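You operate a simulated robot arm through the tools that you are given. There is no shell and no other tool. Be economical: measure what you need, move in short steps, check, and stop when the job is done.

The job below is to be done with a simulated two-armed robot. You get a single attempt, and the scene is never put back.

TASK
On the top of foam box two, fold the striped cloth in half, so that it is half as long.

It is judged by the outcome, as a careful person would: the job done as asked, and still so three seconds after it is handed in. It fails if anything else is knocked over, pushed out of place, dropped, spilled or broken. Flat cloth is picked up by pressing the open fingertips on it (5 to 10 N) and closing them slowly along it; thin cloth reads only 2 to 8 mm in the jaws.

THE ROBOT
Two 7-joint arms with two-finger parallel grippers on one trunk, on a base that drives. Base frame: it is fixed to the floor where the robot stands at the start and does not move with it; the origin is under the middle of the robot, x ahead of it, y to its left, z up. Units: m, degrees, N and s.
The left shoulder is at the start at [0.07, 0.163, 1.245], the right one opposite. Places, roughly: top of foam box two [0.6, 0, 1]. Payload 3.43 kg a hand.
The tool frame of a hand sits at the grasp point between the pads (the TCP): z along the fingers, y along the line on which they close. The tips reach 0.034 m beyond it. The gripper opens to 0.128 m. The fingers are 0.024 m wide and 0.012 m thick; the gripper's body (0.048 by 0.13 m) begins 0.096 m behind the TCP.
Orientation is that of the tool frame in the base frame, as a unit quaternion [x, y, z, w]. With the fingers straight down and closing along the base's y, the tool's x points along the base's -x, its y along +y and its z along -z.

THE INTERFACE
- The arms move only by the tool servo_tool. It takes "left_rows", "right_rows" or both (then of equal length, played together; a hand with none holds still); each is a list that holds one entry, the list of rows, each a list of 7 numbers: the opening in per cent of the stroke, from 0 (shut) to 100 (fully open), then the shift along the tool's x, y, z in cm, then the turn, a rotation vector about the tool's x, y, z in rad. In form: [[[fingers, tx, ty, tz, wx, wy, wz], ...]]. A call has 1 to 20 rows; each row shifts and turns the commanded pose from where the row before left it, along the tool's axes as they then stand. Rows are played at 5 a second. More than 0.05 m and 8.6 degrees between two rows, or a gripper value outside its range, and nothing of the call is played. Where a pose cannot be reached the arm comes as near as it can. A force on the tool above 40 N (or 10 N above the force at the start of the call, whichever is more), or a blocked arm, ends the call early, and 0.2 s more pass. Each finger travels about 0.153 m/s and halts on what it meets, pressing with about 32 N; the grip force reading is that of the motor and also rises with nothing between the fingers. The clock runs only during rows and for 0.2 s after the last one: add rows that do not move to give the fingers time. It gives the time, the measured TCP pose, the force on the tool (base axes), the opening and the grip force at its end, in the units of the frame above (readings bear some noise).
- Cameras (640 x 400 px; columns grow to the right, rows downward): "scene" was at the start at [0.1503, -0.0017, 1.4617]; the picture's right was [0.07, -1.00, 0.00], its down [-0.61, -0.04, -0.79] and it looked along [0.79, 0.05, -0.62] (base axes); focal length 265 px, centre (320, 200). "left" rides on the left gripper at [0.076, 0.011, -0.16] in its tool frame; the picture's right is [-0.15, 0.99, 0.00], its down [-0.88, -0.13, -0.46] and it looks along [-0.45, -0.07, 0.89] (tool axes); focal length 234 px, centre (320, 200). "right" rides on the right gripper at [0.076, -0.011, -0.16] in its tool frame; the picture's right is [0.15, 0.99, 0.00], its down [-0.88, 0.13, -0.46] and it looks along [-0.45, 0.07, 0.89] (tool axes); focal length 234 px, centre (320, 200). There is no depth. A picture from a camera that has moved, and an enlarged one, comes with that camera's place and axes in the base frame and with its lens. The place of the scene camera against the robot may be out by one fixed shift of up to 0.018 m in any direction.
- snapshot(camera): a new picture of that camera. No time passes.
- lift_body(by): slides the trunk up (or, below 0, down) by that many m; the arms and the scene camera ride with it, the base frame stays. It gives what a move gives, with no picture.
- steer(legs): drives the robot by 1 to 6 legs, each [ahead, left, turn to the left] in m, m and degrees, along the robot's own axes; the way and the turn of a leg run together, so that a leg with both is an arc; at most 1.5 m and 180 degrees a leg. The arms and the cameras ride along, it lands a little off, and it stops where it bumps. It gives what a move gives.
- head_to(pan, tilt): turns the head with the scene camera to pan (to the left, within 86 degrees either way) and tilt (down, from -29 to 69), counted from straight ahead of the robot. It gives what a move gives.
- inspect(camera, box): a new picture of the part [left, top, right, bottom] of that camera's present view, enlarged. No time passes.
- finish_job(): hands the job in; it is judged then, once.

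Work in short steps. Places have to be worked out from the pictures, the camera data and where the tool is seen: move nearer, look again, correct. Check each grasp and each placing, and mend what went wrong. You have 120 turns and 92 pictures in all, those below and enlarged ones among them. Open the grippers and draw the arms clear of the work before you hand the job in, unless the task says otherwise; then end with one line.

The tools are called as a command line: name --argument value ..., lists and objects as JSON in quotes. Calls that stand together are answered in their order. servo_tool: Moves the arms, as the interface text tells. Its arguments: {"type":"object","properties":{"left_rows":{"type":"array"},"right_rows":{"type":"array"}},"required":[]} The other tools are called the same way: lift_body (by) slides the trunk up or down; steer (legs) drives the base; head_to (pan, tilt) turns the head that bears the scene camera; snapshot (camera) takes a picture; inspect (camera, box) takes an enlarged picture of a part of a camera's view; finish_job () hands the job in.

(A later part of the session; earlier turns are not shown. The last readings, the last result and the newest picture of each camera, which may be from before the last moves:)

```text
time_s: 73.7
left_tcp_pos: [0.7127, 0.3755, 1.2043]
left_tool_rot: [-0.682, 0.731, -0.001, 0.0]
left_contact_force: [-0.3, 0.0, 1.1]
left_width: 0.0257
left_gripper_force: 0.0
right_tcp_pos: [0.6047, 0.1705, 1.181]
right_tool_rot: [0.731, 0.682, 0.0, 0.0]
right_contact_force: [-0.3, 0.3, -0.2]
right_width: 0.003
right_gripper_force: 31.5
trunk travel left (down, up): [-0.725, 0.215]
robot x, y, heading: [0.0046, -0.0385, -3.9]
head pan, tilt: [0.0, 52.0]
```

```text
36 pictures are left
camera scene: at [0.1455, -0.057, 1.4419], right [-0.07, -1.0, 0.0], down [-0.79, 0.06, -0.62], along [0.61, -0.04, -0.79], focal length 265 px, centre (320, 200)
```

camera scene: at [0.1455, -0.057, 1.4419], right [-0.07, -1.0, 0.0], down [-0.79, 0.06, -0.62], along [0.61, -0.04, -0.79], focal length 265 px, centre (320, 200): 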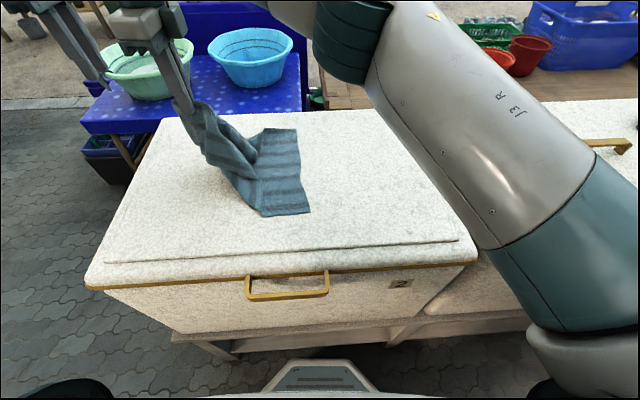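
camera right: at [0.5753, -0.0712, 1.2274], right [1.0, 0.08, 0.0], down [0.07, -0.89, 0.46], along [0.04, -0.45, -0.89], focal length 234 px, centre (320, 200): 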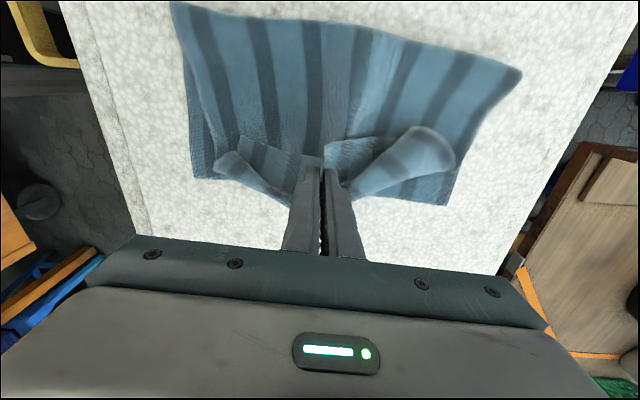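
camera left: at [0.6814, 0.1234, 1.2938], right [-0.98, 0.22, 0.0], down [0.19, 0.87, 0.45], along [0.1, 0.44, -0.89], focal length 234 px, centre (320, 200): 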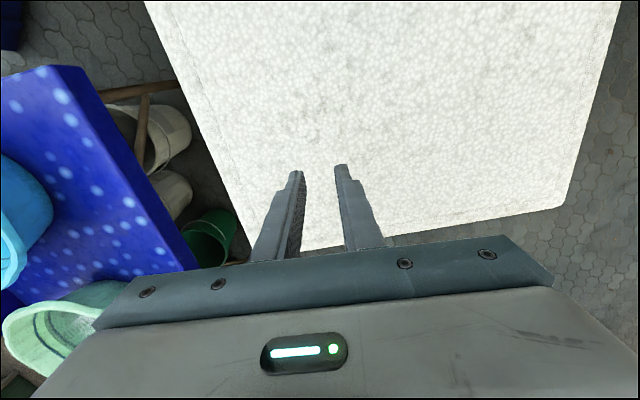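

The whole cloth was dragged about 0.15 m to +y, with its right edge now at y≈-0.035. I lay the held edge down here at y≈0.2 and then check.

servo_tool --right_rows '[[[0, 1.5, 0, 1, 0, 0, 0], [0, 1.5, 0, 1, 0, 0, 0], [0, 1.5, 0, 1.5, 0, 0, 0], [0, 1, 0, 1.5, 0, 0, 0], [0, 0, 0, 1.5, 0, 0, 0], [0, -0.5, 0, 1.5, 0, 0, 0], [0, -1, 0, 1.5, 0, 0, 0], [0, -1, 0, 1.5, 0, 0, 0], [0, -1, 0, 1.5, 0, 0, 0], [0, -1, 0, 1.5, 0, 0, 0], [0, 0, 0, 0.8, 0, 0, 0], [0, 0, 0, 0, 0, 0, 0]]]'

snapshot --camera "scene"

snapshot --camera "right"

```text
time_s: 76.3
left_tcp_pos: [0.7122, 0.3751, 1.2032]
left_tool_rot: [-0.682, 0.732, -0.002, 0.001]
left_contact_force: [0.5, 0.2, 0.2]
left_width: 0.0255
left_gripper_force: 0.1
right_tcp_pos: [0.6019, 0.1343, 1.0785]
right_tool_rot: [0.732, 0.682, 0.0, 0.0]
right_contact_force: [0.0, 0.0, 0.3]
right_width: 0.0028
right_gripper_force: 31.7
right hand out of reach, approached as far as the arm can: row 1, 2, 3, 4
trunk travel left (down, up): [-0.725, 0.215]
robot x, y, heading: [0.0044, -0.0392, -3.8]
head pan, tilt: [0.0, 52.0]
```

```text
35 pictures are left
camera scene: at [0.1453, -0.0561, 1.4419], right [-0.07, -1.0, 0.0], down [-0.79, 0.06, -0.62], along [0.61, -0.04, -0.79], focal length 265 px, centre (320, 200)
```

scene: 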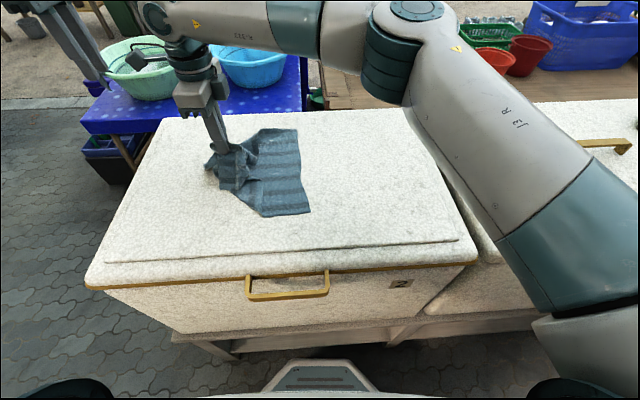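

```text
34 pictures are left
camera right: at [0.595, 0.2101, 1.2389], right [1.0, 0.08, 0.0], down [0.07, -0.89, 0.46], along [0.03, -0.45, -0.89], focal length 234 px, centre (320, 200)
```

right: 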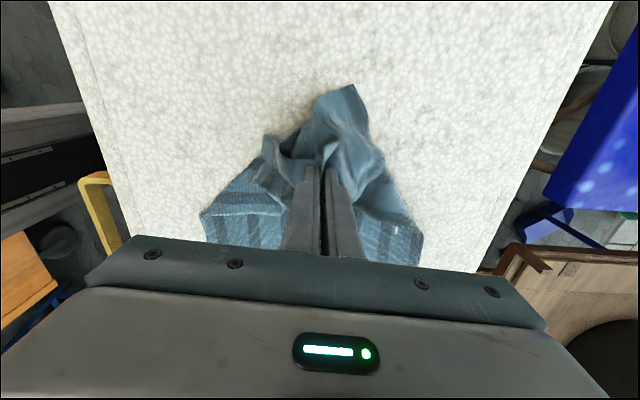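

The corners now trail to +y as wanted. I lower to the lid, release, raise the hand and move it clear to see.

servo_tool --right_rows '[[[0, 0, 0, 1.5, 0, 0, 0], [0, -0.5, 0, 1.5, 0, 0, 0], [0, -0.5, 0, 1.5, 0, 0, 0], [0, 0, 0, 0.7, 0, 0, 0], [6, 0, 0, 0, 0, 0, 0], [12, 0, 0, 0, 0, 0, 0], [18, 0, 0, 0, 0, 0, 0], [24, 0, 0, 0, 0, 0, 0], [24, 0, 0, -1, 0, 0, 0], [24, 0, 0, -2, 0, 0, 0], [24, 0, 0, -3, 0, 0, 0], [24, -1, 0, -4, 0, 0, 0], [24, -4, 0, -2, 0, 0, 0], [24, -4, 0, 0, 0, 0, 0], [24, -4, 0, 0, 0, 0, 0], [24, -4, 0, 0, 0, 0, 0], [24, -4, 0, 0, 0, 0, 0], [24, -4, 0, 0, 0, 0, 0], [24, -4, 0, 0, 0, 0, 0], [24, -4, 0, 0, 0, 0, 0]]]'

inspect --camera "scene" --box '[150, 90, 390, 250]'

```text
time_s: 80.5
left_tcp_pos: [0.7114, 0.3748, 1.2053]
left_tool_rot: [-0.682, 0.732, -0.002, 0.001]
left_contact_force: [-0.1, 0.1, 0.3]
left_width: 0.0255
left_gripper_force: 0.0
right_tcp_pos: [0.5775, -0.2071, 1.1468]
right_tool_rot: [0.731, 0.682, 0.0, -0.001]
right_contact_force: [-0.8, 0.6, -0.7]
right_width: 0.0306
right_gripper_force: 0.1
trunk travel left (down, up): [-0.725, 0.215]
robot x, y, heading: [0.005, -0.0381, -4.2]
head pan, tilt: [0.0, 52.0]
```

```text
2.50 times, centred on (270, 170) of scene
camera zoom: at [0.1449, -0.0583, 1.442], right [-0.07, -1.0, 0.0], down [-0.79, 0.06, -0.62], along [0.61, -0.04, -0.79], focal length 662 px, centre (445, 275)
```

zoom: 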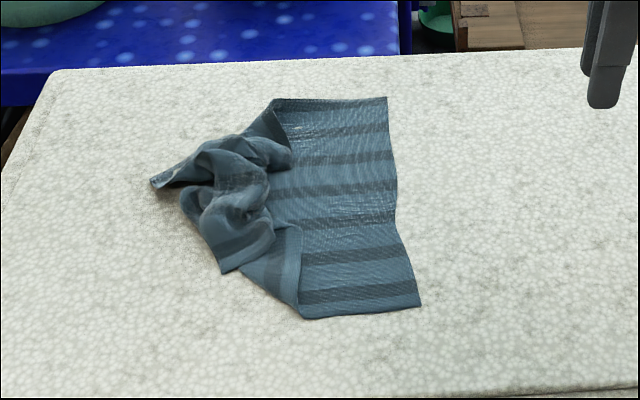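

The right half lies flat and both hem corners stick out: A near (0.62, 0.21) and B near (0.50, 0.13). I can take each corner and make the fold directly from here, with the crease at y≈0.17 and the hem going onto the right edge at y≈-0.035. First the left hand goes above corner A for a look.

servo_tool --left_rows '[[[30, 2, 0.7, 1.3, 0, 0, 0], [30, 2, 0.7, 1.3, 0, 0, 0], [30, 2, 0.7, 1.3, 0, 0, 0], [30, 2, 0.7, 1.3, 0, 0, 0], [30, 2, 0.7, 1.3, 0, 0, 0], [30, 2, 0.7, 1.3, 0, 0, 0], [30, 2, 0.7, 1.3, 0, 0, 0], [30, 2, 0.7, 1.3, 0, 0, 0], [30, 2, 0.8, 1.3, 0, 0, 0], [30, 0, 0, 1.3, 0, 0, 0]]]'

snapshot --camera "left"

```text
time_s: 82.7
left_tcp_pos: [0.6365, 0.2001, 1.0745]
left_tool_rot: [-0.682, 0.731, -0.001, 0.0]
left_contact_force: [-0.3, 1.3, 0.3]
left_width: 0.0382
left_gripper_force: 0.0
right_tcp_pos: [0.5773, -0.2047, 1.1455]
right_tool_rot: [0.732, 0.682, 0.0, 0.0]
right_contact_force: [0.3, 0.1, 0.0]
right_width: 0.0307
right_gripper_force: 0.1
trunk travel left (down, up): [-0.725, 0.215]
robot x, y, heading: [0.0103, -0.0441, -4.0]
head pan, tilt: [0.0, 52.0]
```

```text
32 pictures are left
camera left: at [0.6179, 0.1264, 1.2333], right [-0.98, 0.22, 0.0], down [0.19, 0.87, 0.45], along [0.1, 0.44, -0.89], focal length 234 px, centre (320, 200)
```

left: 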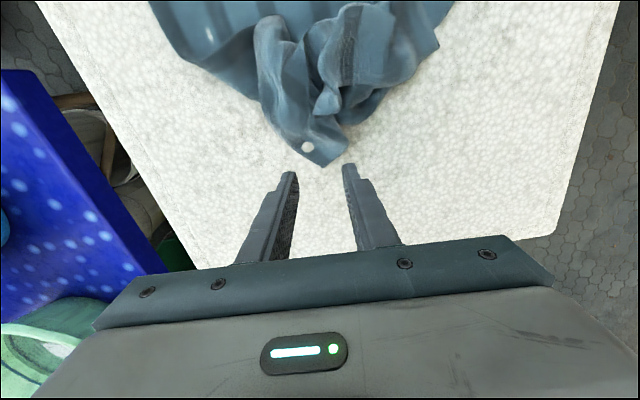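

Corner A's tip is at about (0.635, 0.208), pointing +y between the fingers. I move 1.2 cm inward, open a bit to straddle the wedge, and lower to the foam.

servo_tool --left_rows '[[[38, 0.6, -0.2, 1.2, 0, 0, 0], [38, 0.6, 0, 1.2, 0, 0, 0], [38, 0, 0, 1.2, 0, 0, 0], [38, 0, 0, 1.2, 0, 0, 0], [38, 0, 0, 0.6, 0, 0, 0], [38, 0, 0, 0.25, 0, 0, 0], [38, 0, 0, 0.2, 0, 0, 0], [38, 0, 0, 0, 0, 0, 0]]]'

inspect --camera "left" --box '[200, 60, 440, 240]'

```text
time_s: 84.5
left_tcp_pos: [0.6374, 0.1881, 1.017]
left_tool_rot: [-0.683, 0.731, -0.001, 0.001]
left_contact_force: [-0.9, -1.3, 6.7]
left_width: 0.0491
left_gripper_force: 0.8
right_tcp_pos: [0.5771, -0.2056, 1.1467]
right_tool_rot: [0.731, 0.682, 0.0, 0.0]
right_contact_force: [0.7, -0.9, -0.4]
right_width: 0.0307
right_gripper_force: 0.0
trunk travel left (down, up): [-0.725, 0.215]
robot x, y, heading: [0.0106, -0.036, -3.8]
head pan, tilt: [0.0, 52.0]
```

```text
2.22 times, centred on (320, 150) of left
camera zoom: at [0.6186, 0.114, 1.176], right [-0.98, 0.22, 0.0], down [0.19, 0.87, 0.45], along [0.1, 0.44, -0.89], focal length 520 px, centre (320, 311)
```

zoom: 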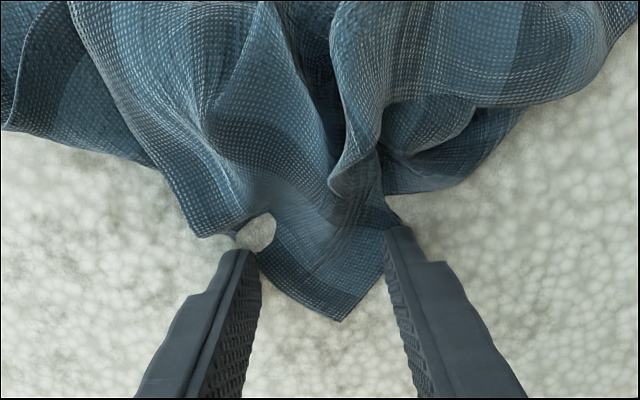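

The fingers straddle the corner nicely at 7 N. I close slowly and then lift 3 cm to check.

servo_tool --left_rows '[[[34, 0, 0, 0, 0, 0, 0], [30, 0, 0, 0, 0, 0, 0], [26, 0, 0, 0, 0, 0, 0], [22, 0, 0, 0, 0, 0, 0], [18, 0, 0, 0, 0, 0, 0], [14, 0, 0, 0, 0, 0, 0], [10, 0, 0, 0, 0, 0, 0], [6, 0, 0, 0, 0, 0, 0], [3, 0, 0, 0, 0, 0, 0], [0, 0, 0, 0, 0, 0, 0], [0, 0, 0, 0, 0, 0, 0], [0, 0, 0, 0, 0, 0, 0], [0, 0, 0, -0.8, 0, 0, 0], [0, 0, 0, -1.1, 0, 0, 0], [0, 0, 0, -1.1, 0, 0, 0]]]'

inspect --camera "left" --box '[140, 20, 480, 240]'

```text
time_s: 87.7
left_tcp_pos: [0.6379, 0.1894, 1.0448]
left_tool_rot: [-0.682, 0.731, -0.001, -0.001]
left_contact_force: [0.1, -0.7, -0.1]
left_width: 0.0023
left_gripper_force: 31.7
right_tcp_pos: [0.5782, -0.2048, 1.1463]
right_tool_rot: [0.731, 0.682, 0.0, 0.0]
right_contact_force: [-0.3, -0.3, -0.1]
right_width: 0.0305
right_gripper_force: 0.1
trunk travel left (down, up): [-0.725, 0.215]
robot x, y, heading: [0.0069, -0.0424, -3.8]
head pan, tilt: [0.0, 52.0]
```

```text
1.82 times, centred on (310, 130) of left
camera zoom: at [0.619, 0.1141, 1.2048], right [-0.98, 0.22, 0.0], down [0.19, 0.87, 0.45], along [0.1, 0.44, -0.89], focal length 426 px, centre (338, 327)
```

zoom: 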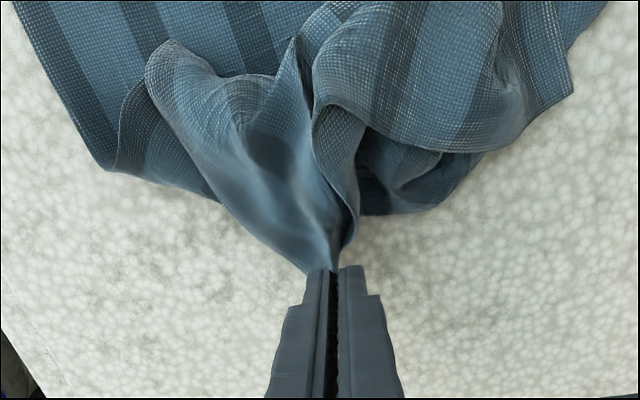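

Corner A is held. I lift it and carry it to the far side, above the future crease, and then look for corner B.

servo_tool --left_rows '[[[0, 0.1, -0.6, -1.5, 0, 0, 0], [0, 0.1, -1, -1.5, 0, 0, 0], [0, 0.2, -1.3, -1.5, 0, 0, 0], [0, 0.2, -1.3, -1.5, 0, 0, 0], [0, 0.2, -1.3, -1.5, 0, 0, 0], [0, 0.2, -1.3, -1.5, 0, 0, 0], [0, 0.2, -1.3, -1.5, 0, 0, 0], [0, 0, -1.2, -1, 0, 0, 0], [0, 0, 0, 0, 0, 0, 0]]]'

inspect --camera "scene" --box '[150, 60, 390, 250]'

```text
time_s: 89.7
left_tcp_pos: [0.7281, 0.1698, 1.1613]
left_tool_rot: [-0.682, 0.731, -0.002, 0.001]
left_contact_force: [0.0, -0.5, -0.9]
left_width: 0.0024
left_gripper_force: 31.8
right_tcp_pos: [0.5777, -0.2042, 1.1473]
right_tool_rot: [0.731, 0.682, 0.0, 0.0]
right_contact_force: [-0.2, -0.4, -0.4]
right_width: 0.0306
right_gripper_force: 0.0
trunk travel left (down, up): [-0.725, 0.215]
robot x, y, heading: [0.0062, -0.04, -3.8]
head pan, tilt: [0.0, 52.0]
```

```text
2.11 times, centred on (270, 155) of scene
camera zoom: at [0.1454, -0.056, 1.4419], right [-0.07, -1.0, 0.0], down [-0.79, 0.06, -0.62], along [0.61, -0.04, -0.79], focal length 557 px, centre (425, 295)
```

zoom: 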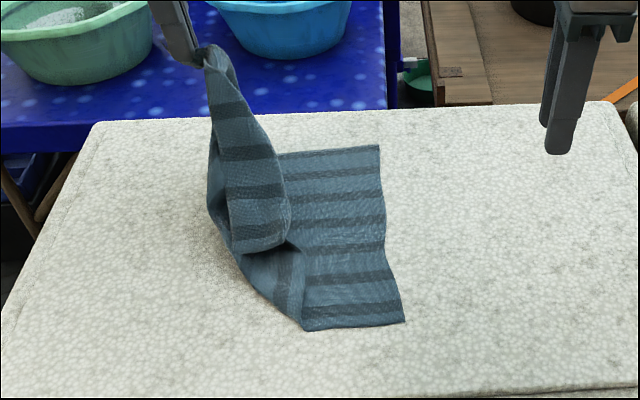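

Corner B is somewhere near the bottom of the drape. I bring the right hand closer to see it with its camera.

servo_tool --right_rows '[[[35, 3.4, -1.2, 0.5, 0, 0, 0], [35, 3.4, -1.2, 0.5, 0, 0, 0], [35, 3.4, -1.2, 0.5, 0, 0, 0], [35, 3.4, -1.2, 0.5, 0, 0, 0], [35, 3.4, -1.2, 0.5, 0, 0, 0], [35, 3.4, -1.2, 0.5, 0, 0, 0], [35, 3.4, -1.2, 0.5, 0, 0, 0], [35, 3.4, -1.2, 0.5, 0, 0, 0], [35, 0, 0, 0, 0, 0, 0]]]'

snapshot --camera "right"

inspect --camera "scene" --box '[210, 100, 350, 230]'

```text
time_s: 91.7
left_tcp_pos: [0.7293, 0.1685, 1.1621]
left_tool_rot: [-0.682, 0.731, -0.001, 0.001]
left_contact_force: [-0.6, -0.4, 0.0]
left_width: 0.0024
left_gripper_force: 32.5
right_tcp_pos: [0.5013, 0.0719, 1.1058]
right_tool_rot: [0.732, 0.682, 0.0, -0.001]
right_contact_force: [-0.2, -0.2, -0.5]
right_width: 0.0448
right_gripper_force: 0.0
trunk travel left (down, up): [-0.725, 0.215]
robot x, y, heading: [0.0065, -0.0384, -4.0]
head pan, tilt: [0.0, 52.0]
```

```text
28 pictures are left
camera right: at [0.495, 0.1481, 1.2667], right [1.0, 0.08, 0.0], down [0.07, -0.89, 0.45], along [0.03, -0.45, -0.89], focal length 234 px, centre (320, 200)
```

right: 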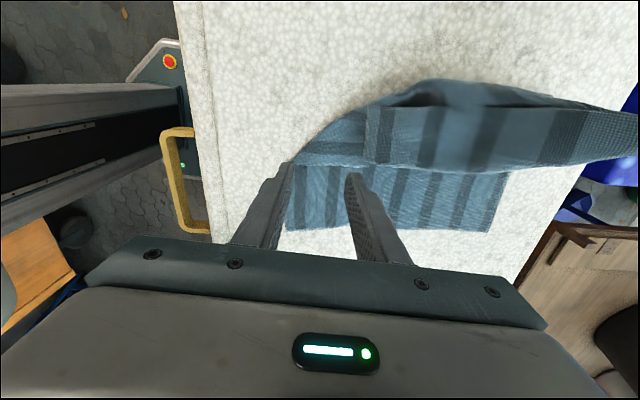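

```text
3.08 times, centred on (280, 165) of scene
camera zoom: at [0.1456, -0.0573, 1.4419], right [-0.07, -1.0, 0.0], down [-0.79, 0.06, -0.62], along [0.61, -0.04, -0.79], focal length 815 px, centre (443, 308)
```

zoom: 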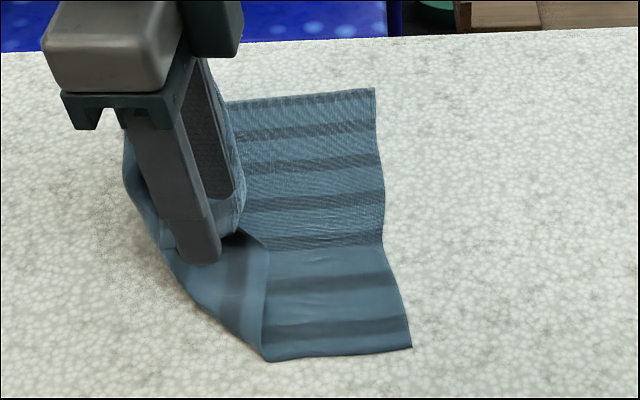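

inspect --camera "right" --box '[260, 60, 640, 260]'

```text
1.68 times, centred on (450, 160) of right
camera zoom: at [0.495, 0.1481, 1.2667], right [1.0, 0.08, 0.0], down [0.07, -0.89, 0.45], along [0.03, -0.45, -0.89], focal length 394 px, centre (101, 267)
```

zoom: 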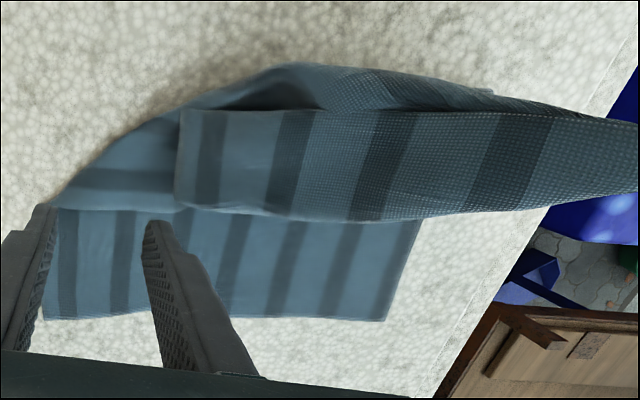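

The hem runs from A down to B: its free end lies at about (0.555, 0.066) on top of the flat half, already turned towards -y. I place the right hand straddling that end and lower partway.

servo_tool --right_rows '[[[35, 0.3, 1.5, 0.5, 0, 0, 0], [35, 0.3, 1.5, 1, 0, 0, 0], [35, 0.3, 1.5, 1, 0, 0, 0], [35, 0.2, 1.5, 1, 0, 0, 0], [35, 0, 0.6, 1.5, 0, 0, 0], [35, 0, 0, 1, 0, 0, 0], [35, 0, 0, 0, 0, 0, 0]]]'

inspect --camera "right" --box '[180, 50, 500, 250]'

```text
time_s: 93.3
left_tcp_pos: [0.7282, 0.1705, 1.1619]
left_tool_rot: [-0.682, 0.732, -0.001, 0.001]
left_contact_force: [0.9, -1.0, -0.1]
left_width: 0.0026
left_gripper_force: 31.9
right_tcp_pos: [0.5676, 0.079, 1.0463]
right_tool_rot: [0.731, 0.682, 0.001, 0.0]
right_contact_force: [0.5, 0.9, 0.0]
right_width: 0.0446
right_gripper_force: 0.1
trunk travel left (down, up): [-0.725, 0.215]
robot x, y, heading: [0.007, -0.0394, -4.0]
head pan, tilt: [0.0, 52.0]
```

```text
2.00 times, centred on (340, 150) of right
camera zoom: at [0.5613, 0.1559, 1.2065], right [1.0, 0.08, 0.0], down [0.07, -0.89, 0.46], along [0.03, -0.45, -0.89], focal length 468 px, centre (280, 300)
```

zoom: 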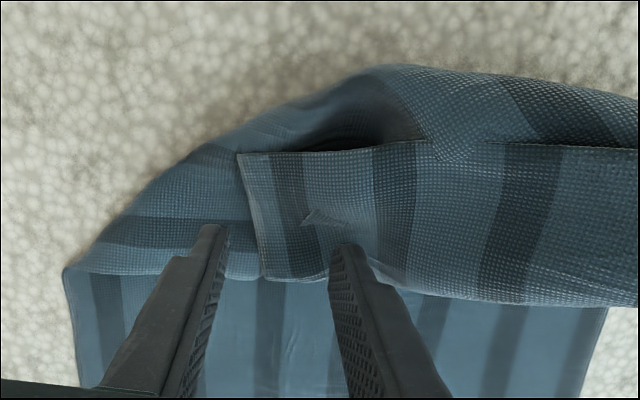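

inspect --camera "right" --box '[280, 105, 420, 205]'

```text
4.00 times, centred on (350, 155) of right
camera zoom: at [0.5613, 0.1559, 1.2065], right [1.0, 0.08, 0.0], down [0.07, -0.89, 0.46], along [0.03, -0.45, -0.89], focal length 937 px, centre (200, 380)
```

zoom: 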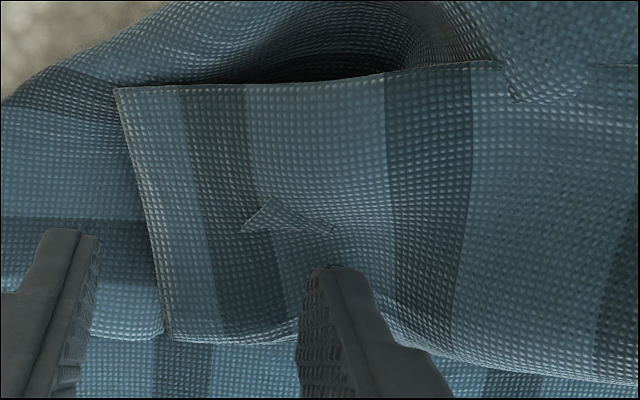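

The zoom shows B is actually the upper corner at about (0.545, 0.12), with the hem facing +y and a hollow behind it. I move the right hand to straddle that corner and lower to light contact.

servo_tool --right_rows '[[[35, 1.5, -0.3, 0, 0, 0, 0], [35, 1.4, -0.3, 0, 0, 0, 0], [35, 0, 0, 0.8, 0, 0, 0], [35, 0, 0, 0.7, 0, 0, 0], [35, 0, 0, 0.4, 0, 0, 0], [35, 0, 0, 0.3, 0, 0, 0], [35, 0, 0, 0, 0, 0, 0]]]'

inspect --camera "right" --box '[220, 80, 460, 230]'

```text
time_s: 94.9
left_tcp_pos: [0.7285, 0.1705, 1.1619]
left_tool_rot: [-0.682, 0.732, -0.002, 0.0]
left_contact_force: [-0.4, 0.7, -0.3]
left_width: 0.0023
left_gripper_force: 31.7
right_tcp_pos: [0.5627, 0.1087, 1.0243]
right_tool_rot: [0.731, 0.682, 0.0, 0.0]
right_contact_force: [0.0, 0.9, 0.6]
right_width: 0.0451
right_gripper_force: 0.5
trunk travel left (down, up): [-0.725, 0.215]
robot x, y, heading: [0.006, -0.0368, -3.9]
head pan, tilt: [0.0, 52.0]
```

```text
2.67 times, centred on (340, 155) of right
camera zoom: at [0.5564, 0.1851, 1.1851], right [1.0, 0.08, 0.0], down [0.07, -0.89, 0.46], along [0.04, -0.45, -0.89], focal length 624 px, centre (267, 320)
```

zoom: 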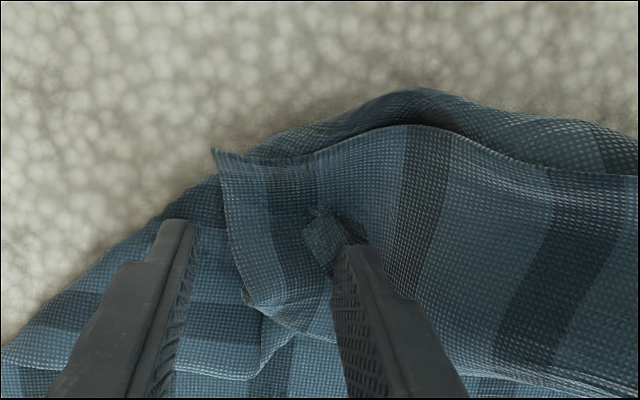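

The near finger presses beside the corner, which popped up about 2–3 cm further to +y. I rise a bit, shift there, and lower again.

servo_tool --right_rows '[[[35, 0, 0, -1.5, 0, 0, 0], [35, 1, -0.4, 0, 0, 0, 0], [35, 1, -0.4, 0, 0, 0, 0], [35, 0, 0, 1, 0, 0, 0], [35, 0, 0, 0.7, 0, 0, 0], [35, 0, 0, 0.3, 0, 0, 0], [35, 0, 0, 0, 0, 0, 0]]]'

inspect --camera "right" --box '[220, 80, 460, 230]'

```text
time_s: 96.5
left_tcp_pos: [0.7291, 0.1705, 1.1622]
left_tool_rot: [-0.682, 0.731, -0.002, 0.0]
left_contact_force: [0.4, 1.2, -1.1]
left_width: 0.0023
left_gripper_force: 32.0
right_tcp_pos: [0.5566, 0.129, 1.0204]
right_tool_rot: [0.732, 0.682, 0.001, 0.0]
right_contact_force: [0.6, -1.6, 11.4]
right_width: 0.0443
right_gripper_force: 0.0
trunk travel left (down, up): [-0.725, 0.215]
robot x, y, heading: [0.0072, -0.0402, -3.8]
head pan, tilt: [0.0, 52.0]
```

```text
2.67 times, centred on (340, 155) of right
camera zoom: at [0.5498, 0.2048, 1.1811], right [1.0, 0.08, 0.0], down [0.07, -0.89, 0.45], along [0.04, -0.45, -0.89], focal length 624 px, centre (267, 320)
```

zoom: 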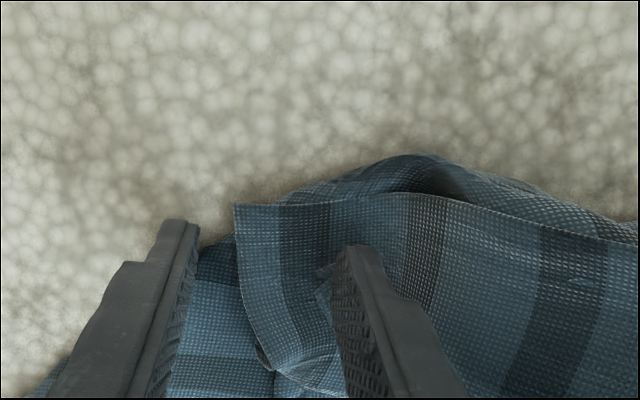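

Corner B sits between the fingers with 11 N contact. I close slowly, then lift 3 cm and check.

servo_tool --right_rows '[[[31, 0, 0, 0, 0, 0, 0], [27, 0, 0, 0, 0, 0, 0], [23, 0, 0, 0, 0, 0, 0], [19, 0, 0, 0, 0, 0, 0], [15, 0, 0, 0, 0, 0, 0], [11, 0, 0, 0, 0, 0, 0], [7, 0, 0, 0, 0, 0, 0], [3, 0, 0, 0, 0, 0, 0], [0, 0, 0, 0, 0, 0, 0], [0, 0, 0, 0, 0, 0, 0], [0, 0, 0, 0, 0, 0, 0], [0, 0, 0, -1, 0, 0, 0], [0, 0, 0, -1, 0, 0, 0], [0, 0, 0, -1.5, 0, 0, 0], [0, 0, 0, -1.5, 0, 0, 0]]]'

snapshot --camera "right"

inspect --camera "scene" --box '[180, 80, 360, 230]'

```text
time_s: 99.7
left_tcp_pos: [0.7277, 0.1704, 1.162]
left_tool_rot: [-0.682, 0.731, -0.002, 0.001]
left_contact_force: [0.4, -0.6, -0.1]
left_width: 0.0025
left_gripper_force: 32.3
right_tcp_pos: [0.5575, 0.1271, 1.0702]
right_tool_rot: [0.731, 0.682, 0.0, 0.0]
right_contact_force: [-0.2, -0.5, 0.1]
right_width: 0.0025
right_gripper_force: 31.4
trunk travel left (down, up): [-0.725, 0.215]
robot x, y, heading: [0.0053, -0.0428, -4.0]
head pan, tilt: [0.0, 52.0]
```

```text
21 pictures are left
camera right: at [0.5502, 0.2047, 1.2303], right [1.0, 0.08, 0.0], down [0.07, -0.89, 0.46], along [0.04, -0.45, -0.89], focal length 234 px, centre (320, 200)
```

right: 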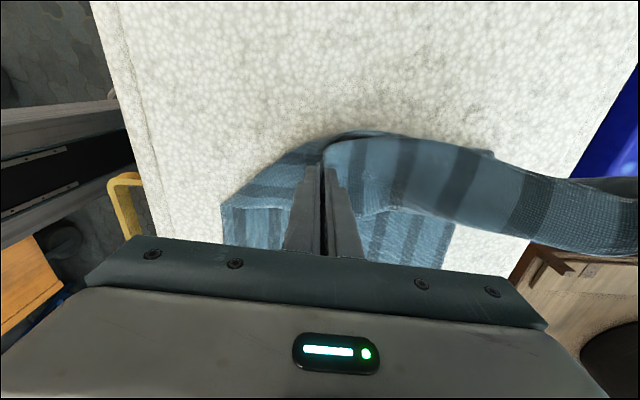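

```text
2.67 times, centred on (270, 155) of scene
camera zoom: at [0.1452, -0.0561, 1.4419], right [-0.07, -1.0, 0.0], down [-0.79, 0.06, -0.62], along [0.61, -0.04, -0.79], focal length 706 px, centre (453, 320)
```

zoom: 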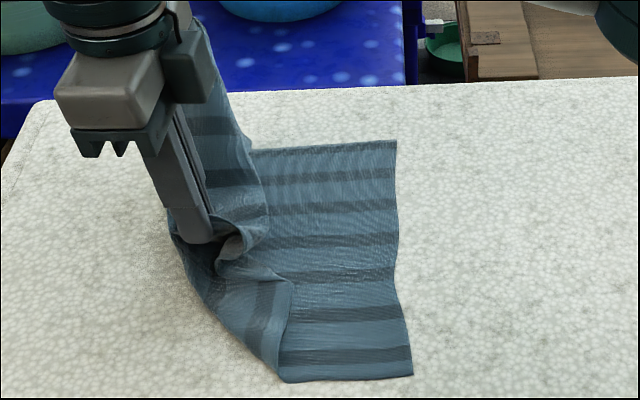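

Corner B is held too. I spread the hem by lifting B and moving it towards the robot, level with A and about 0.26 m apart.

servo_tool --left_rows '[[[0, 0, 0, -0.2, 0, 0, 0], [0, 0, 0, -0.2, 0, 0, 0], [0, 0, 0, -0.3, 0, 0, 0], [0, 0, 0, -0.3, 0, 0, 0], [0, 0, 0, -0.5, 0, 0, 0], [0, 0, 0, -0.5, 0, 0, 0], [0, 0, 0, -0.5, 0, 0, 0], [0, 0, 0, -0.5, 0, 0, 0], [0, 0, 0, 0, 0, 0, 0], [0, 0, 0, 0, 0, 0, 0]]]' --right_rows '[[[0, 0.2, -0.8, -1.5, 0, 0, 0], [0, 0.2, -1, -1.5, 0, 0, 0], [0, 0.2, -1.2, -1.5, 0, 0, 0], [0, 0.2, -1.2, -1.5, 0, 0, 0], [0, 0.2, -1.3, -1.5, 0, 0, 0], [0, 0.2, -1.3, -1.5, 0, 0, 0], [0, 0.2, -1.3, -1.5, 0, 0, 0], [0, 0.2, -1.2, -1.5, 0, 0, 0], [0, 0, 0, 0, 0, 0, 0], [0, 0, 0, 0, 0, 0, 0]]]'

snapshot --camera "scene"

```text
time_s: 101.5
left_tcp_pos: [0.7246, 0.1689, 1.1915]
left_tool_rot: [-0.679, 0.734, 0.004, -0.004]
left_contact_force: [-29.9, 0.9, 0.1]
left_width: 0.0064
left_gripper_force: 32.1
right_tcp_pos: [0.4738, 0.1488, 1.1903]
right_tool_rot: [0.736, 0.676, 0.005, 0.007]
right_contact_force: [28.7, -1.2, 0.4]
right_width: 0.0022
right_gripper_force: 31.9
trunk travel left (down, up): [-0.725, 0.215]
robot x, y, heading: [0.0079, -0.0361, -4.1]
head pan, tilt: [0.0, 52.0]
stopped in row 9 (left hand): the force on the tool passed its limit (the readings are from after the stop); the commanded pose is now the measured one
```

```text
19 pictures are left
camera scene: at [0.145, -0.0562, 1.4419], right [-0.07, -1.0, 0.0], down [-0.79, 0.06, -0.62], along [0.61, -0.04, -0.79], focal length 265 px, centre (320, 200)
```

scene: 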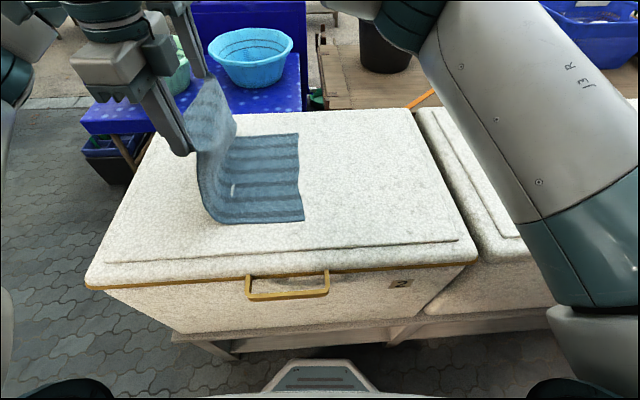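

The hem is stretched taut and hangs cleanly from both corners. I ease the tension by 4 mm and swing the hem over towards the right edge, which lies at y≈-0.027, stopping just above it.

servo_tool --left_rows '[[[0, 0, 0, 0, 0, 0, 0], [0, 1.5, 0.13, 0.25, 0, 0, 0], [0, 1.5, 0.13, 0.25, 0, 0, 0], [0, 1.5, 0.13, 0.35, 0, 0, 0], [0, 1.5, 0.13, 0.35, 0, 0, 0], [0, 1.5, 0.13, 0.65, 0, 0, 0], [0, 1.5, 0.13, 0.65, 0, 0, 0], [0, 1.5, 0.13, 1.25, 0, 0, 0], [0, 1.5, 0.13, 1.25, 0, 0, 0], [0, 1.25, 0.13, 1.5, 0, 0, 0], [0, 1.25, 0.13, 1.5, 0, 0, 0], [0, 1, 0.13, 1.75, 0, 0, 0], [0, 1, 0.13, 1.75, 0, 0, 0], [0, 0.7, 0.13, 1.25, 0, 0, 0], [0, 0.7, 0.13, 1.25, 0, 0, 0], [0, 0, 0, 0, 0, 0, 0]]]' --right_rows '[[[0, 0, 0.4, 0, 0, 0, 0], [0, -1.4, -0.14, 0.25, 0, 0, 0], [0, -1.4, -0.14, 0.25, 0, 0, 0], [0, -1.4, -0.14, 0.35, 0, 0, 0], [0, -1.4, -0.14, 0.35, 0, 0, 0], [0, -1.35, -0.14, 0.65, 0, 0, 0], [0, -1.35, -0.14, 0.65, 0, 0, 0], [0, -1.35, -0.14, 1.25, 0, 0, 0], [0, -1.35, -0.14, 1.25, 0, 0, 0], [0, -1.15, -0.14, 1.5, 0, 0, 0], [0, -1.15, -0.14, 1.5, 0, 0, 0], [0, -0.9, -0.14, 1.75, 0, 0, 0], [0, -0.9, -0.14, 1.75, 0, 0, 0], [0, -0.7, -0.14, 1.25, 0, 0, 0], [0, -0.7, -0.14, 1.25, 0, 0, 0], [0, 0, 0, 0, 0, 0, 0]]]'

inspect --camera "scene" --box '[180, 90, 400, 250]'

snapshot --camera "left"

```text
time_s: 105.0
left_tcp_pos: [0.6932, -0.0082, 1.051]
left_tool_rot: [-0.68, 0.733, 0.002, -0.003]
left_contact_force: [-29.2, 2.5, 0.6]
left_width: 0.0071
left_gripper_force: 31.5
right_tcp_pos: [0.4423, -0.0141, 1.0495]
right_tool_rot: [0.734, 0.679, 0.005, 0.004]
right_contact_force: [29.3, -2.7, -0.6]
right_width: 0.0024
right_gripper_force: 32.5
trunk travel left (down, up): [-0.725, 0.215]
robot x, y, heading: [0.0047, -0.041, -3.9]
head pan, tilt: [0.0, 52.0]
```

```text
2.50 times, centred on (290, 170) of scene
camera zoom: at [0.1452, -0.0558, 1.4419], right [-0.07, -1.0, 0.0], down [-0.79, 0.06, -0.62], along [0.61, -0.04, -0.79], focal length 662 px, centre (395, 275)
```

zoom: 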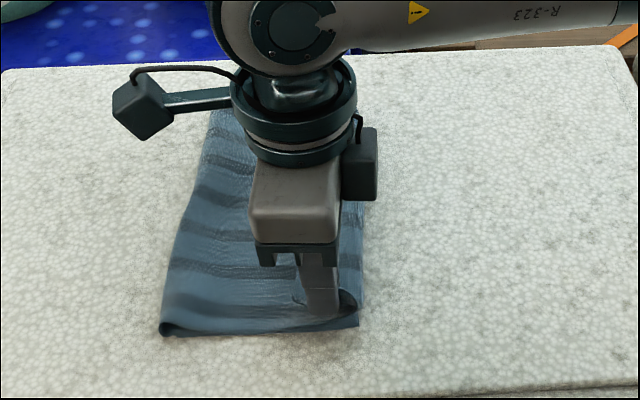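

```text
17 pictures are left
camera left: at [0.6763, -0.0818, 1.2099], right [-0.98, 0.22, 0.01], down [0.2, 0.87, 0.45], along [0.09, 0.44, -0.89], focal length 234 px, centre (320, 200)
```

left: 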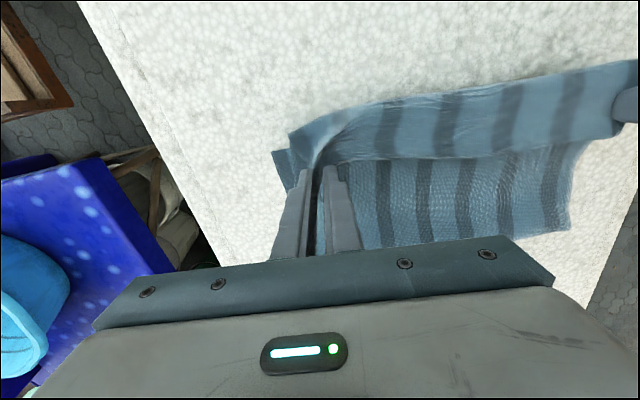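

The hem extends a bit past the grips on the right (-y) side, about 1.5 cm beyond the bottom edge, and the tension is high. I bring both hands back 1.3 cm, ease the tension, and lower onto the lid.

servo_tool --left_rows '[[[0, -0.3, 0.2, 0.5, 0, 0, 0], [0, -0.3, 0.2, 0.6, 0, 0, 0], [0, -0.4, 0.1, 0.6, 0, 0, 0], [0, -0.3, 0.1, 0.6, 0, 0, 0], [0, 0, 0.1, 0.4, 0, 0, 0], [0, 0, 0, 0, 0, 0, 0]]]' --right_rows '[[[0, 0.3, 0.2, 0.5, 0, 0, 0], [0, 0.3, 0.2, 0.6, 0, 0, 0], [0, 0.4, 0.1, 0.6, 0, 0, 0], [0, 0.3, 0.1, 0.6, 0, 0, 0], [0, 0, 0.1, 0.4, 0, 0, 0], [0, 0, 0, 0, 0, 0, 0]]]'

snapshot --camera "left"

snapshot --camera "right"

```text
time_s: 106.3
left_tcp_pos: [0.6879, 0.0063, 1.0241]
left_tool_rot: [-0.681, 0.732, 0.001, -0.003]
left_contact_force: [-10.9, 1.3, 0.3]
left_width: 0.0026
left_gripper_force: 31.8
right_tcp_pos: [0.4513, -0.0013, 1.0223]
right_tool_rot: [0.734, 0.68, 0.003, 0.003]
right_contact_force: [11.2, -1.8, 0.2]
right_width: 0.0022
right_gripper_force: 32.3
trunk travel left (down, up): [-0.725, 0.215]
robot x, y, heading: [0.0097, -0.0411, -3.7]
head pan, tilt: [0.0, 52.0]
```

```text
16 pictures are left
camera left: at [0.6712, -0.0679, 1.183], right [-0.98, 0.22, 0.0], down [0.2, 0.87, 0.45], along [0.1, 0.44, -0.89], focal length 234 px, centre (320, 200)
```

left: 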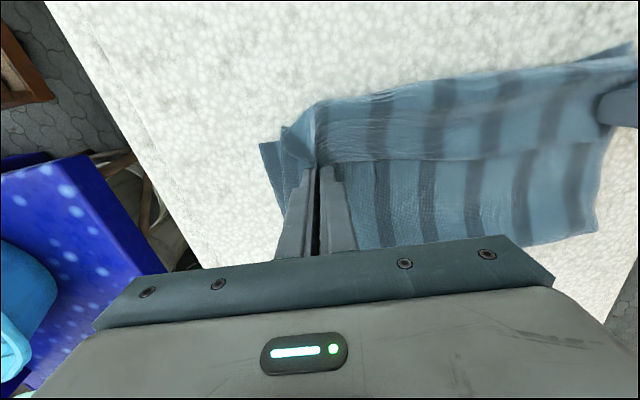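

```text
15 pictures are left
camera right: at [0.4437, 0.0752, 1.1827], right [1.0, 0.07, 0.01], down [0.06, -0.89, 0.46], along [0.04, -0.45, -0.89], focal length 234 px, centre (320, 200)
```

right: 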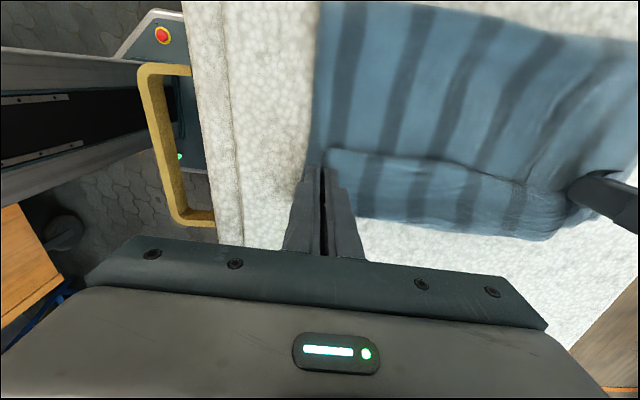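

inspect --camera "right" --box '[300, 110, 620, 260]'

inspect --camera "left" --box '[250, 50, 640, 260]'

```text
2.00 times, centred on (460, 185) of right
camera zoom: at [0.4437, 0.0752, 1.1827], right [1.0, 0.07, 0.01], down [0.06, -0.89, 0.46], along [0.04, -0.45, -0.89], focal length 468 px, centre (40, 230)
```

zoom: 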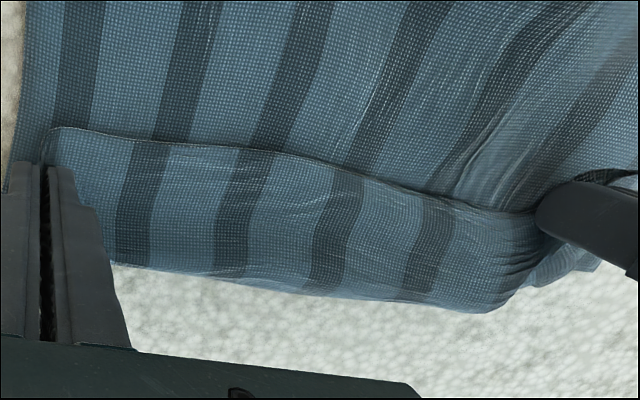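

```text
1.64 times, centred on (445, 155) of left
camera zoom: at [0.6712, -0.0679, 1.183], right [-0.98, 0.22, 0.0], down [0.2, 0.87, 0.45], along [0.1, 0.44, -0.89], focal length 384 px, centre (115, 274)
```

zoom: 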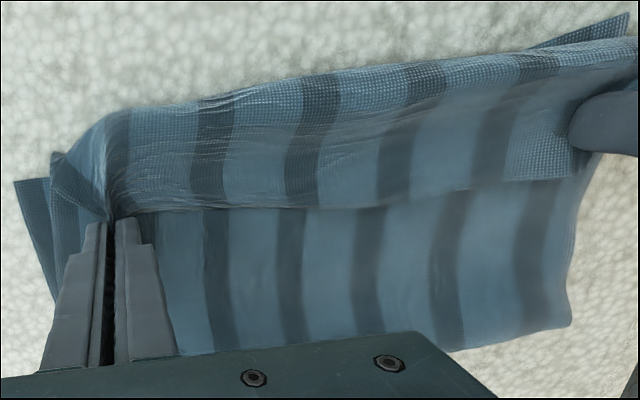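

The hem is the inner line: the crease formed too early (y≈0.125 instead of 0.178), so extra cloth spilled past it. I keep both grips, bring the hem back up above y≈0.18 at full height so the bottom half lies out completely, and check.

servo_tool --left_rows '[[[0, -0.6, 0.07, -1.6, 0, 0, 0], [0, -0.8, 0.07, -1.6, 0, 0, 0], [0, -1, 0.07, -1.4, 0, 0, 0], [0, -1.1, 0.07, -1.2, 0, 0, 0], [0, -1.2, 0.08, -1.1, 0, 0, 0], [0, -1.2, 0.08, -1.1, 0, 0, 0], [0, -1.2, 0.08, -1.1, 0, 0, 0], [0, -1.2, 0.08, -1.1, 0, 0, 0], [0, -1.2, 0.08, -1.1, 0, 0, 0], [0, -1.2, 0.08, -1.1, 0, 0, 0], [0, -1.2, 0.08, -1.1, 0, 0, 0], [0, -1.2, 0.08, -1.1, 0, 0, 0], [0, -1.2, 0.08, -1.1, 0, 0, 0], [0, -1.2, 0.08, -1.1, 0, 0, 0], [0, -1.2, 0.08, -1, 0, 0, 0], [0, -1.2, 0.08, -0.8, 0, 0, 0], [0, 0, 0, 0, 0, 0, 0]]]' --right_rows '[[[0, 0.6, -0.07, -1.6, 0, 0, 0], [0, 0.8, -0.07, -1.6, 0, 0, 0], [0, 1, -0.07, -1.4, 0, 0, 0], [0, 1.1, -0.07, -1.2, 0, 0, 0], [0, 1.2, -0.08, -1.1, 0, 0, 0], [0, 1.2, -0.08, -1.1, 0, 0, 0], [0, 1.2, -0.08, -1.1, 0, 0, 0], [0, 1.2, -0.08, -1.1, 0, 0, 0], [0, 1.2, -0.08, -1.1, 0, 0, 0], [0, 1.2, -0.08, -1.1, 0, 0, 0], [0, 1.2, -0.08, -1.1, 0, 0, 0], [0, 1.2, -0.08, -1.1, 0, 0, 0], [0, 1.2, -0.08, -1.1, 0, 0, 0], [0, 1.2, -0.08, -1.1, 0, 0, 0], [0, 1.2, -0.08, -1, 0, 0, 0], [0, 1.2, -0.08, -0.8, 0, 0, 0], [0, 0, 0, 0, 0, 0, 0]]]'

inspect --camera "scene" --box '[140, 50, 400, 250]'

```text
time_s: 110.0
left_tcp_pos: [0.6898, 0.1846, 1.2102]
left_tool_rot: [-0.68, 0.733, 0.001, -0.002]
left_contact_force: [-13.1, 1.2, 0.0]
left_width: 0.0025
left_gripper_force: 32.0
right_tcp_pos: [0.4518, 0.1774, 1.2071]
right_tool_rot: [0.733, 0.68, 0.003, 0.004]
right_contact_force: [13.3, -0.4, 0.7]
right_width: 0.0021
right_gripper_force: 32.0
trunk travel left (down, up): [-0.725, 0.215]
robot x, y, heading: [0.0113, -0.0368, -4.0]
head pan, tilt: [0.0, 52.0]
```

```text
2.00 times, centred on (270, 150) of scene
camera zoom: at [0.1458, -0.0567, 1.4419], right [-0.07, -1.0, 0.0], down [-0.79, 0.06, -0.62], along [0.61, -0.04, -0.79], focal length 530 px, centre (420, 300)
```

zoom: 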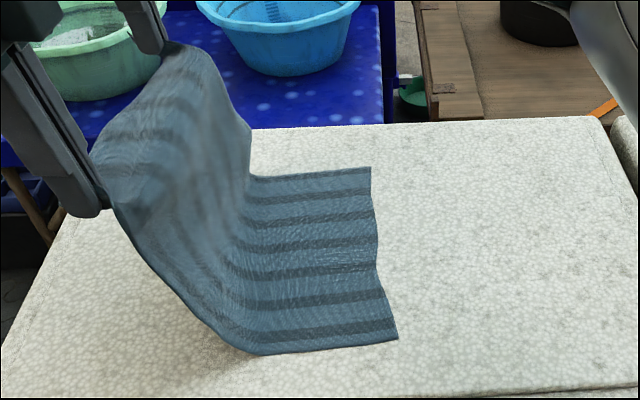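

The cloth still sags in a J curve, lifting off at y≈0.10. To stretch the bottom half out flat I need the hem further left than the right arm reaches, so I drive the base 0.12 m left with the hem held up.

steer --legs '[[0, 0.12, 0]]'

inspect --camera "scene" --box '[180, 50, 480, 250]'

```text
time_s: 111.2
left_tcp_pos: [0.6984, 0.3021, 1.2108]
left_tool_rot: [-0.679, 0.734, 0.002, -0.002]
left_contact_force: [-13.5, 1.8, -0.9]
left_width: 0.0023
left_gripper_force: 32.6
right_tcp_pos: [0.4597, 0.2948, 1.2072]
right_tool_rot: [0.735, 0.678, 0.003, 0.002]
right_contact_force: [14.2, -2.2, 0.6]
right_width: 0.0024
right_gripper_force: 31.6
trunk travel left (down, up): [-0.725, 0.215]
robot x, y, heading: [0.0198, 0.078, -3.9]
head pan, tilt: [0.0, 52.0]
```

```text
2.00 times, centred on (330, 150) of scene
camera zoom: at [0.1537, 0.0616, 1.4419], right [-0.07, -1.0, 0.0], down [-0.79, 0.06, -0.62], along [0.61, -0.04, -0.79], focal length 530 px, centre (300, 300)
```

zoom: 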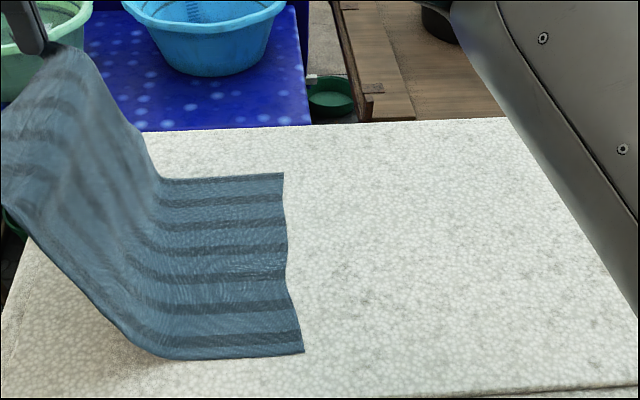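

The cloth slid along, so its right edge is now at y≈0.053 and the sheet is straighter. I adapt: the new midline is y≈0.26. I lower the hem a little so the bottom settles flat, then swing over on a 0.19 m arc, pausing partway to look.

servo_tool --left_rows '[[[0, 0, 0, 2, 0, 0, 0], [0, 0, 0, 2.5, 0, 0, 0], [0, 0, 0, 2.5, 0, 0, 0], [0, 0, 0, 0, 0, 0, 0], [0, 0, 0, 0, 0, 0, 0], [0, 1, -0.04, -1.75, 0, 0, 0], [0, 1, -0.04, -1.75, 0, 0, 0], [0, 1.4, -0.04, -1.25, 0, 0, 0], [0, 1.4, -0.04, -1.25, 0, 0, 0], [0, 2, -0.04, -0.25, 0, 0, 0], [0, 2, -0.04, -0.25, 0, 0, 0], [0, 2, -0.04, 0.7, 0, 0, 0], [0, 2, -0.04, 0.8, 0, 0, 0], [0, 2, -0.04, 1.5, 0, 0, 0], [0, 2, -0.04, 1.5, 0, 0, 0], [0, 0, 0, 0, 0, 0, 0]]]' --right_rows '[[[0, 0, 0, 2, 0, 0, 0], [0, 0, 0, 2.5, 0, 0, 0], [0, 0, 0, 2.5, 0, 0, 0], [0, 0, 0, 0, 0, 0, 0], [0, 0, 0, 0, 0, 0, 0], [0, -1, 0.04, -1.75, 0, 0, 0], [0, -1, 0.04, -1.75, 0, 0, 0], [0, -1.4, 0.04, -1.25, 0, 0, 0], [0, -1.4, 0.04, -1.25, 0, 0, 0], [0, -2, 0.04, -0.25, 0, 0, 0], [0, -2, 0.04, -0.25, 0, 0, 0], [0, -2, 0.04, 0.7, 0, 0, 0], [0, -2, 0.04, 0.8, 0, 0, 0], [0, -2, 0.04, 1.5, 0, 0, 0], [0, -2, 0.04, 1.5, 0, 0, 0], [0, 0, 0, 0, 0, 0, 0]]]'

inspect --camera "scene" --box '[180, 50, 480, 250]'

```text
time_s: 114.6
left_tcp_pos: [0.6905, 0.1345, 1.1596]
left_tool_rot: [-0.679, 0.734, 0.002, -0.003]
left_contact_force: [-11.9, 1.1, -0.8]
left_width: 0.003
left_gripper_force: 32.4
right_tcp_pos: [0.4512, 0.1284, 1.1588]
right_tool_rot: [0.734, 0.679, 0.003, 0.004]
right_contact_force: [12.5, -1.5, -0.5]
right_width: 0.0021
right_gripper_force: 31.9
trunk travel left (down, up): [-0.725, 0.215]
robot x, y, heading: [0.0155, 0.0796, -4.2]
head pan, tilt: [0.0, 52.0]
```

```text
2.00 times, centred on (330, 150) of scene
camera zoom: at [0.1534, 0.0639, 1.442], right [-0.07, -1.0, 0.0], down [-0.79, 0.06, -0.62], along [0.61, -0.04, -0.79], focal length 530 px, centre (300, 300)
```

zoom: 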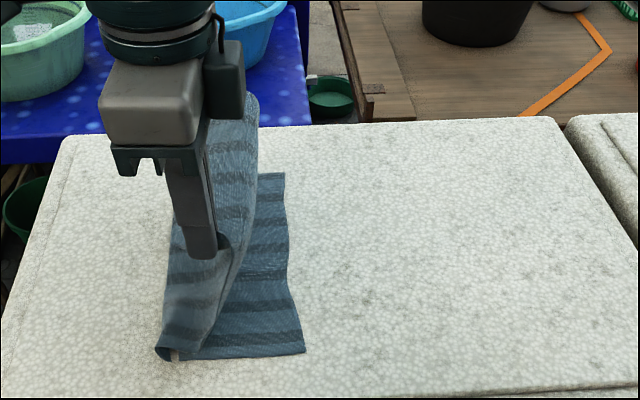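

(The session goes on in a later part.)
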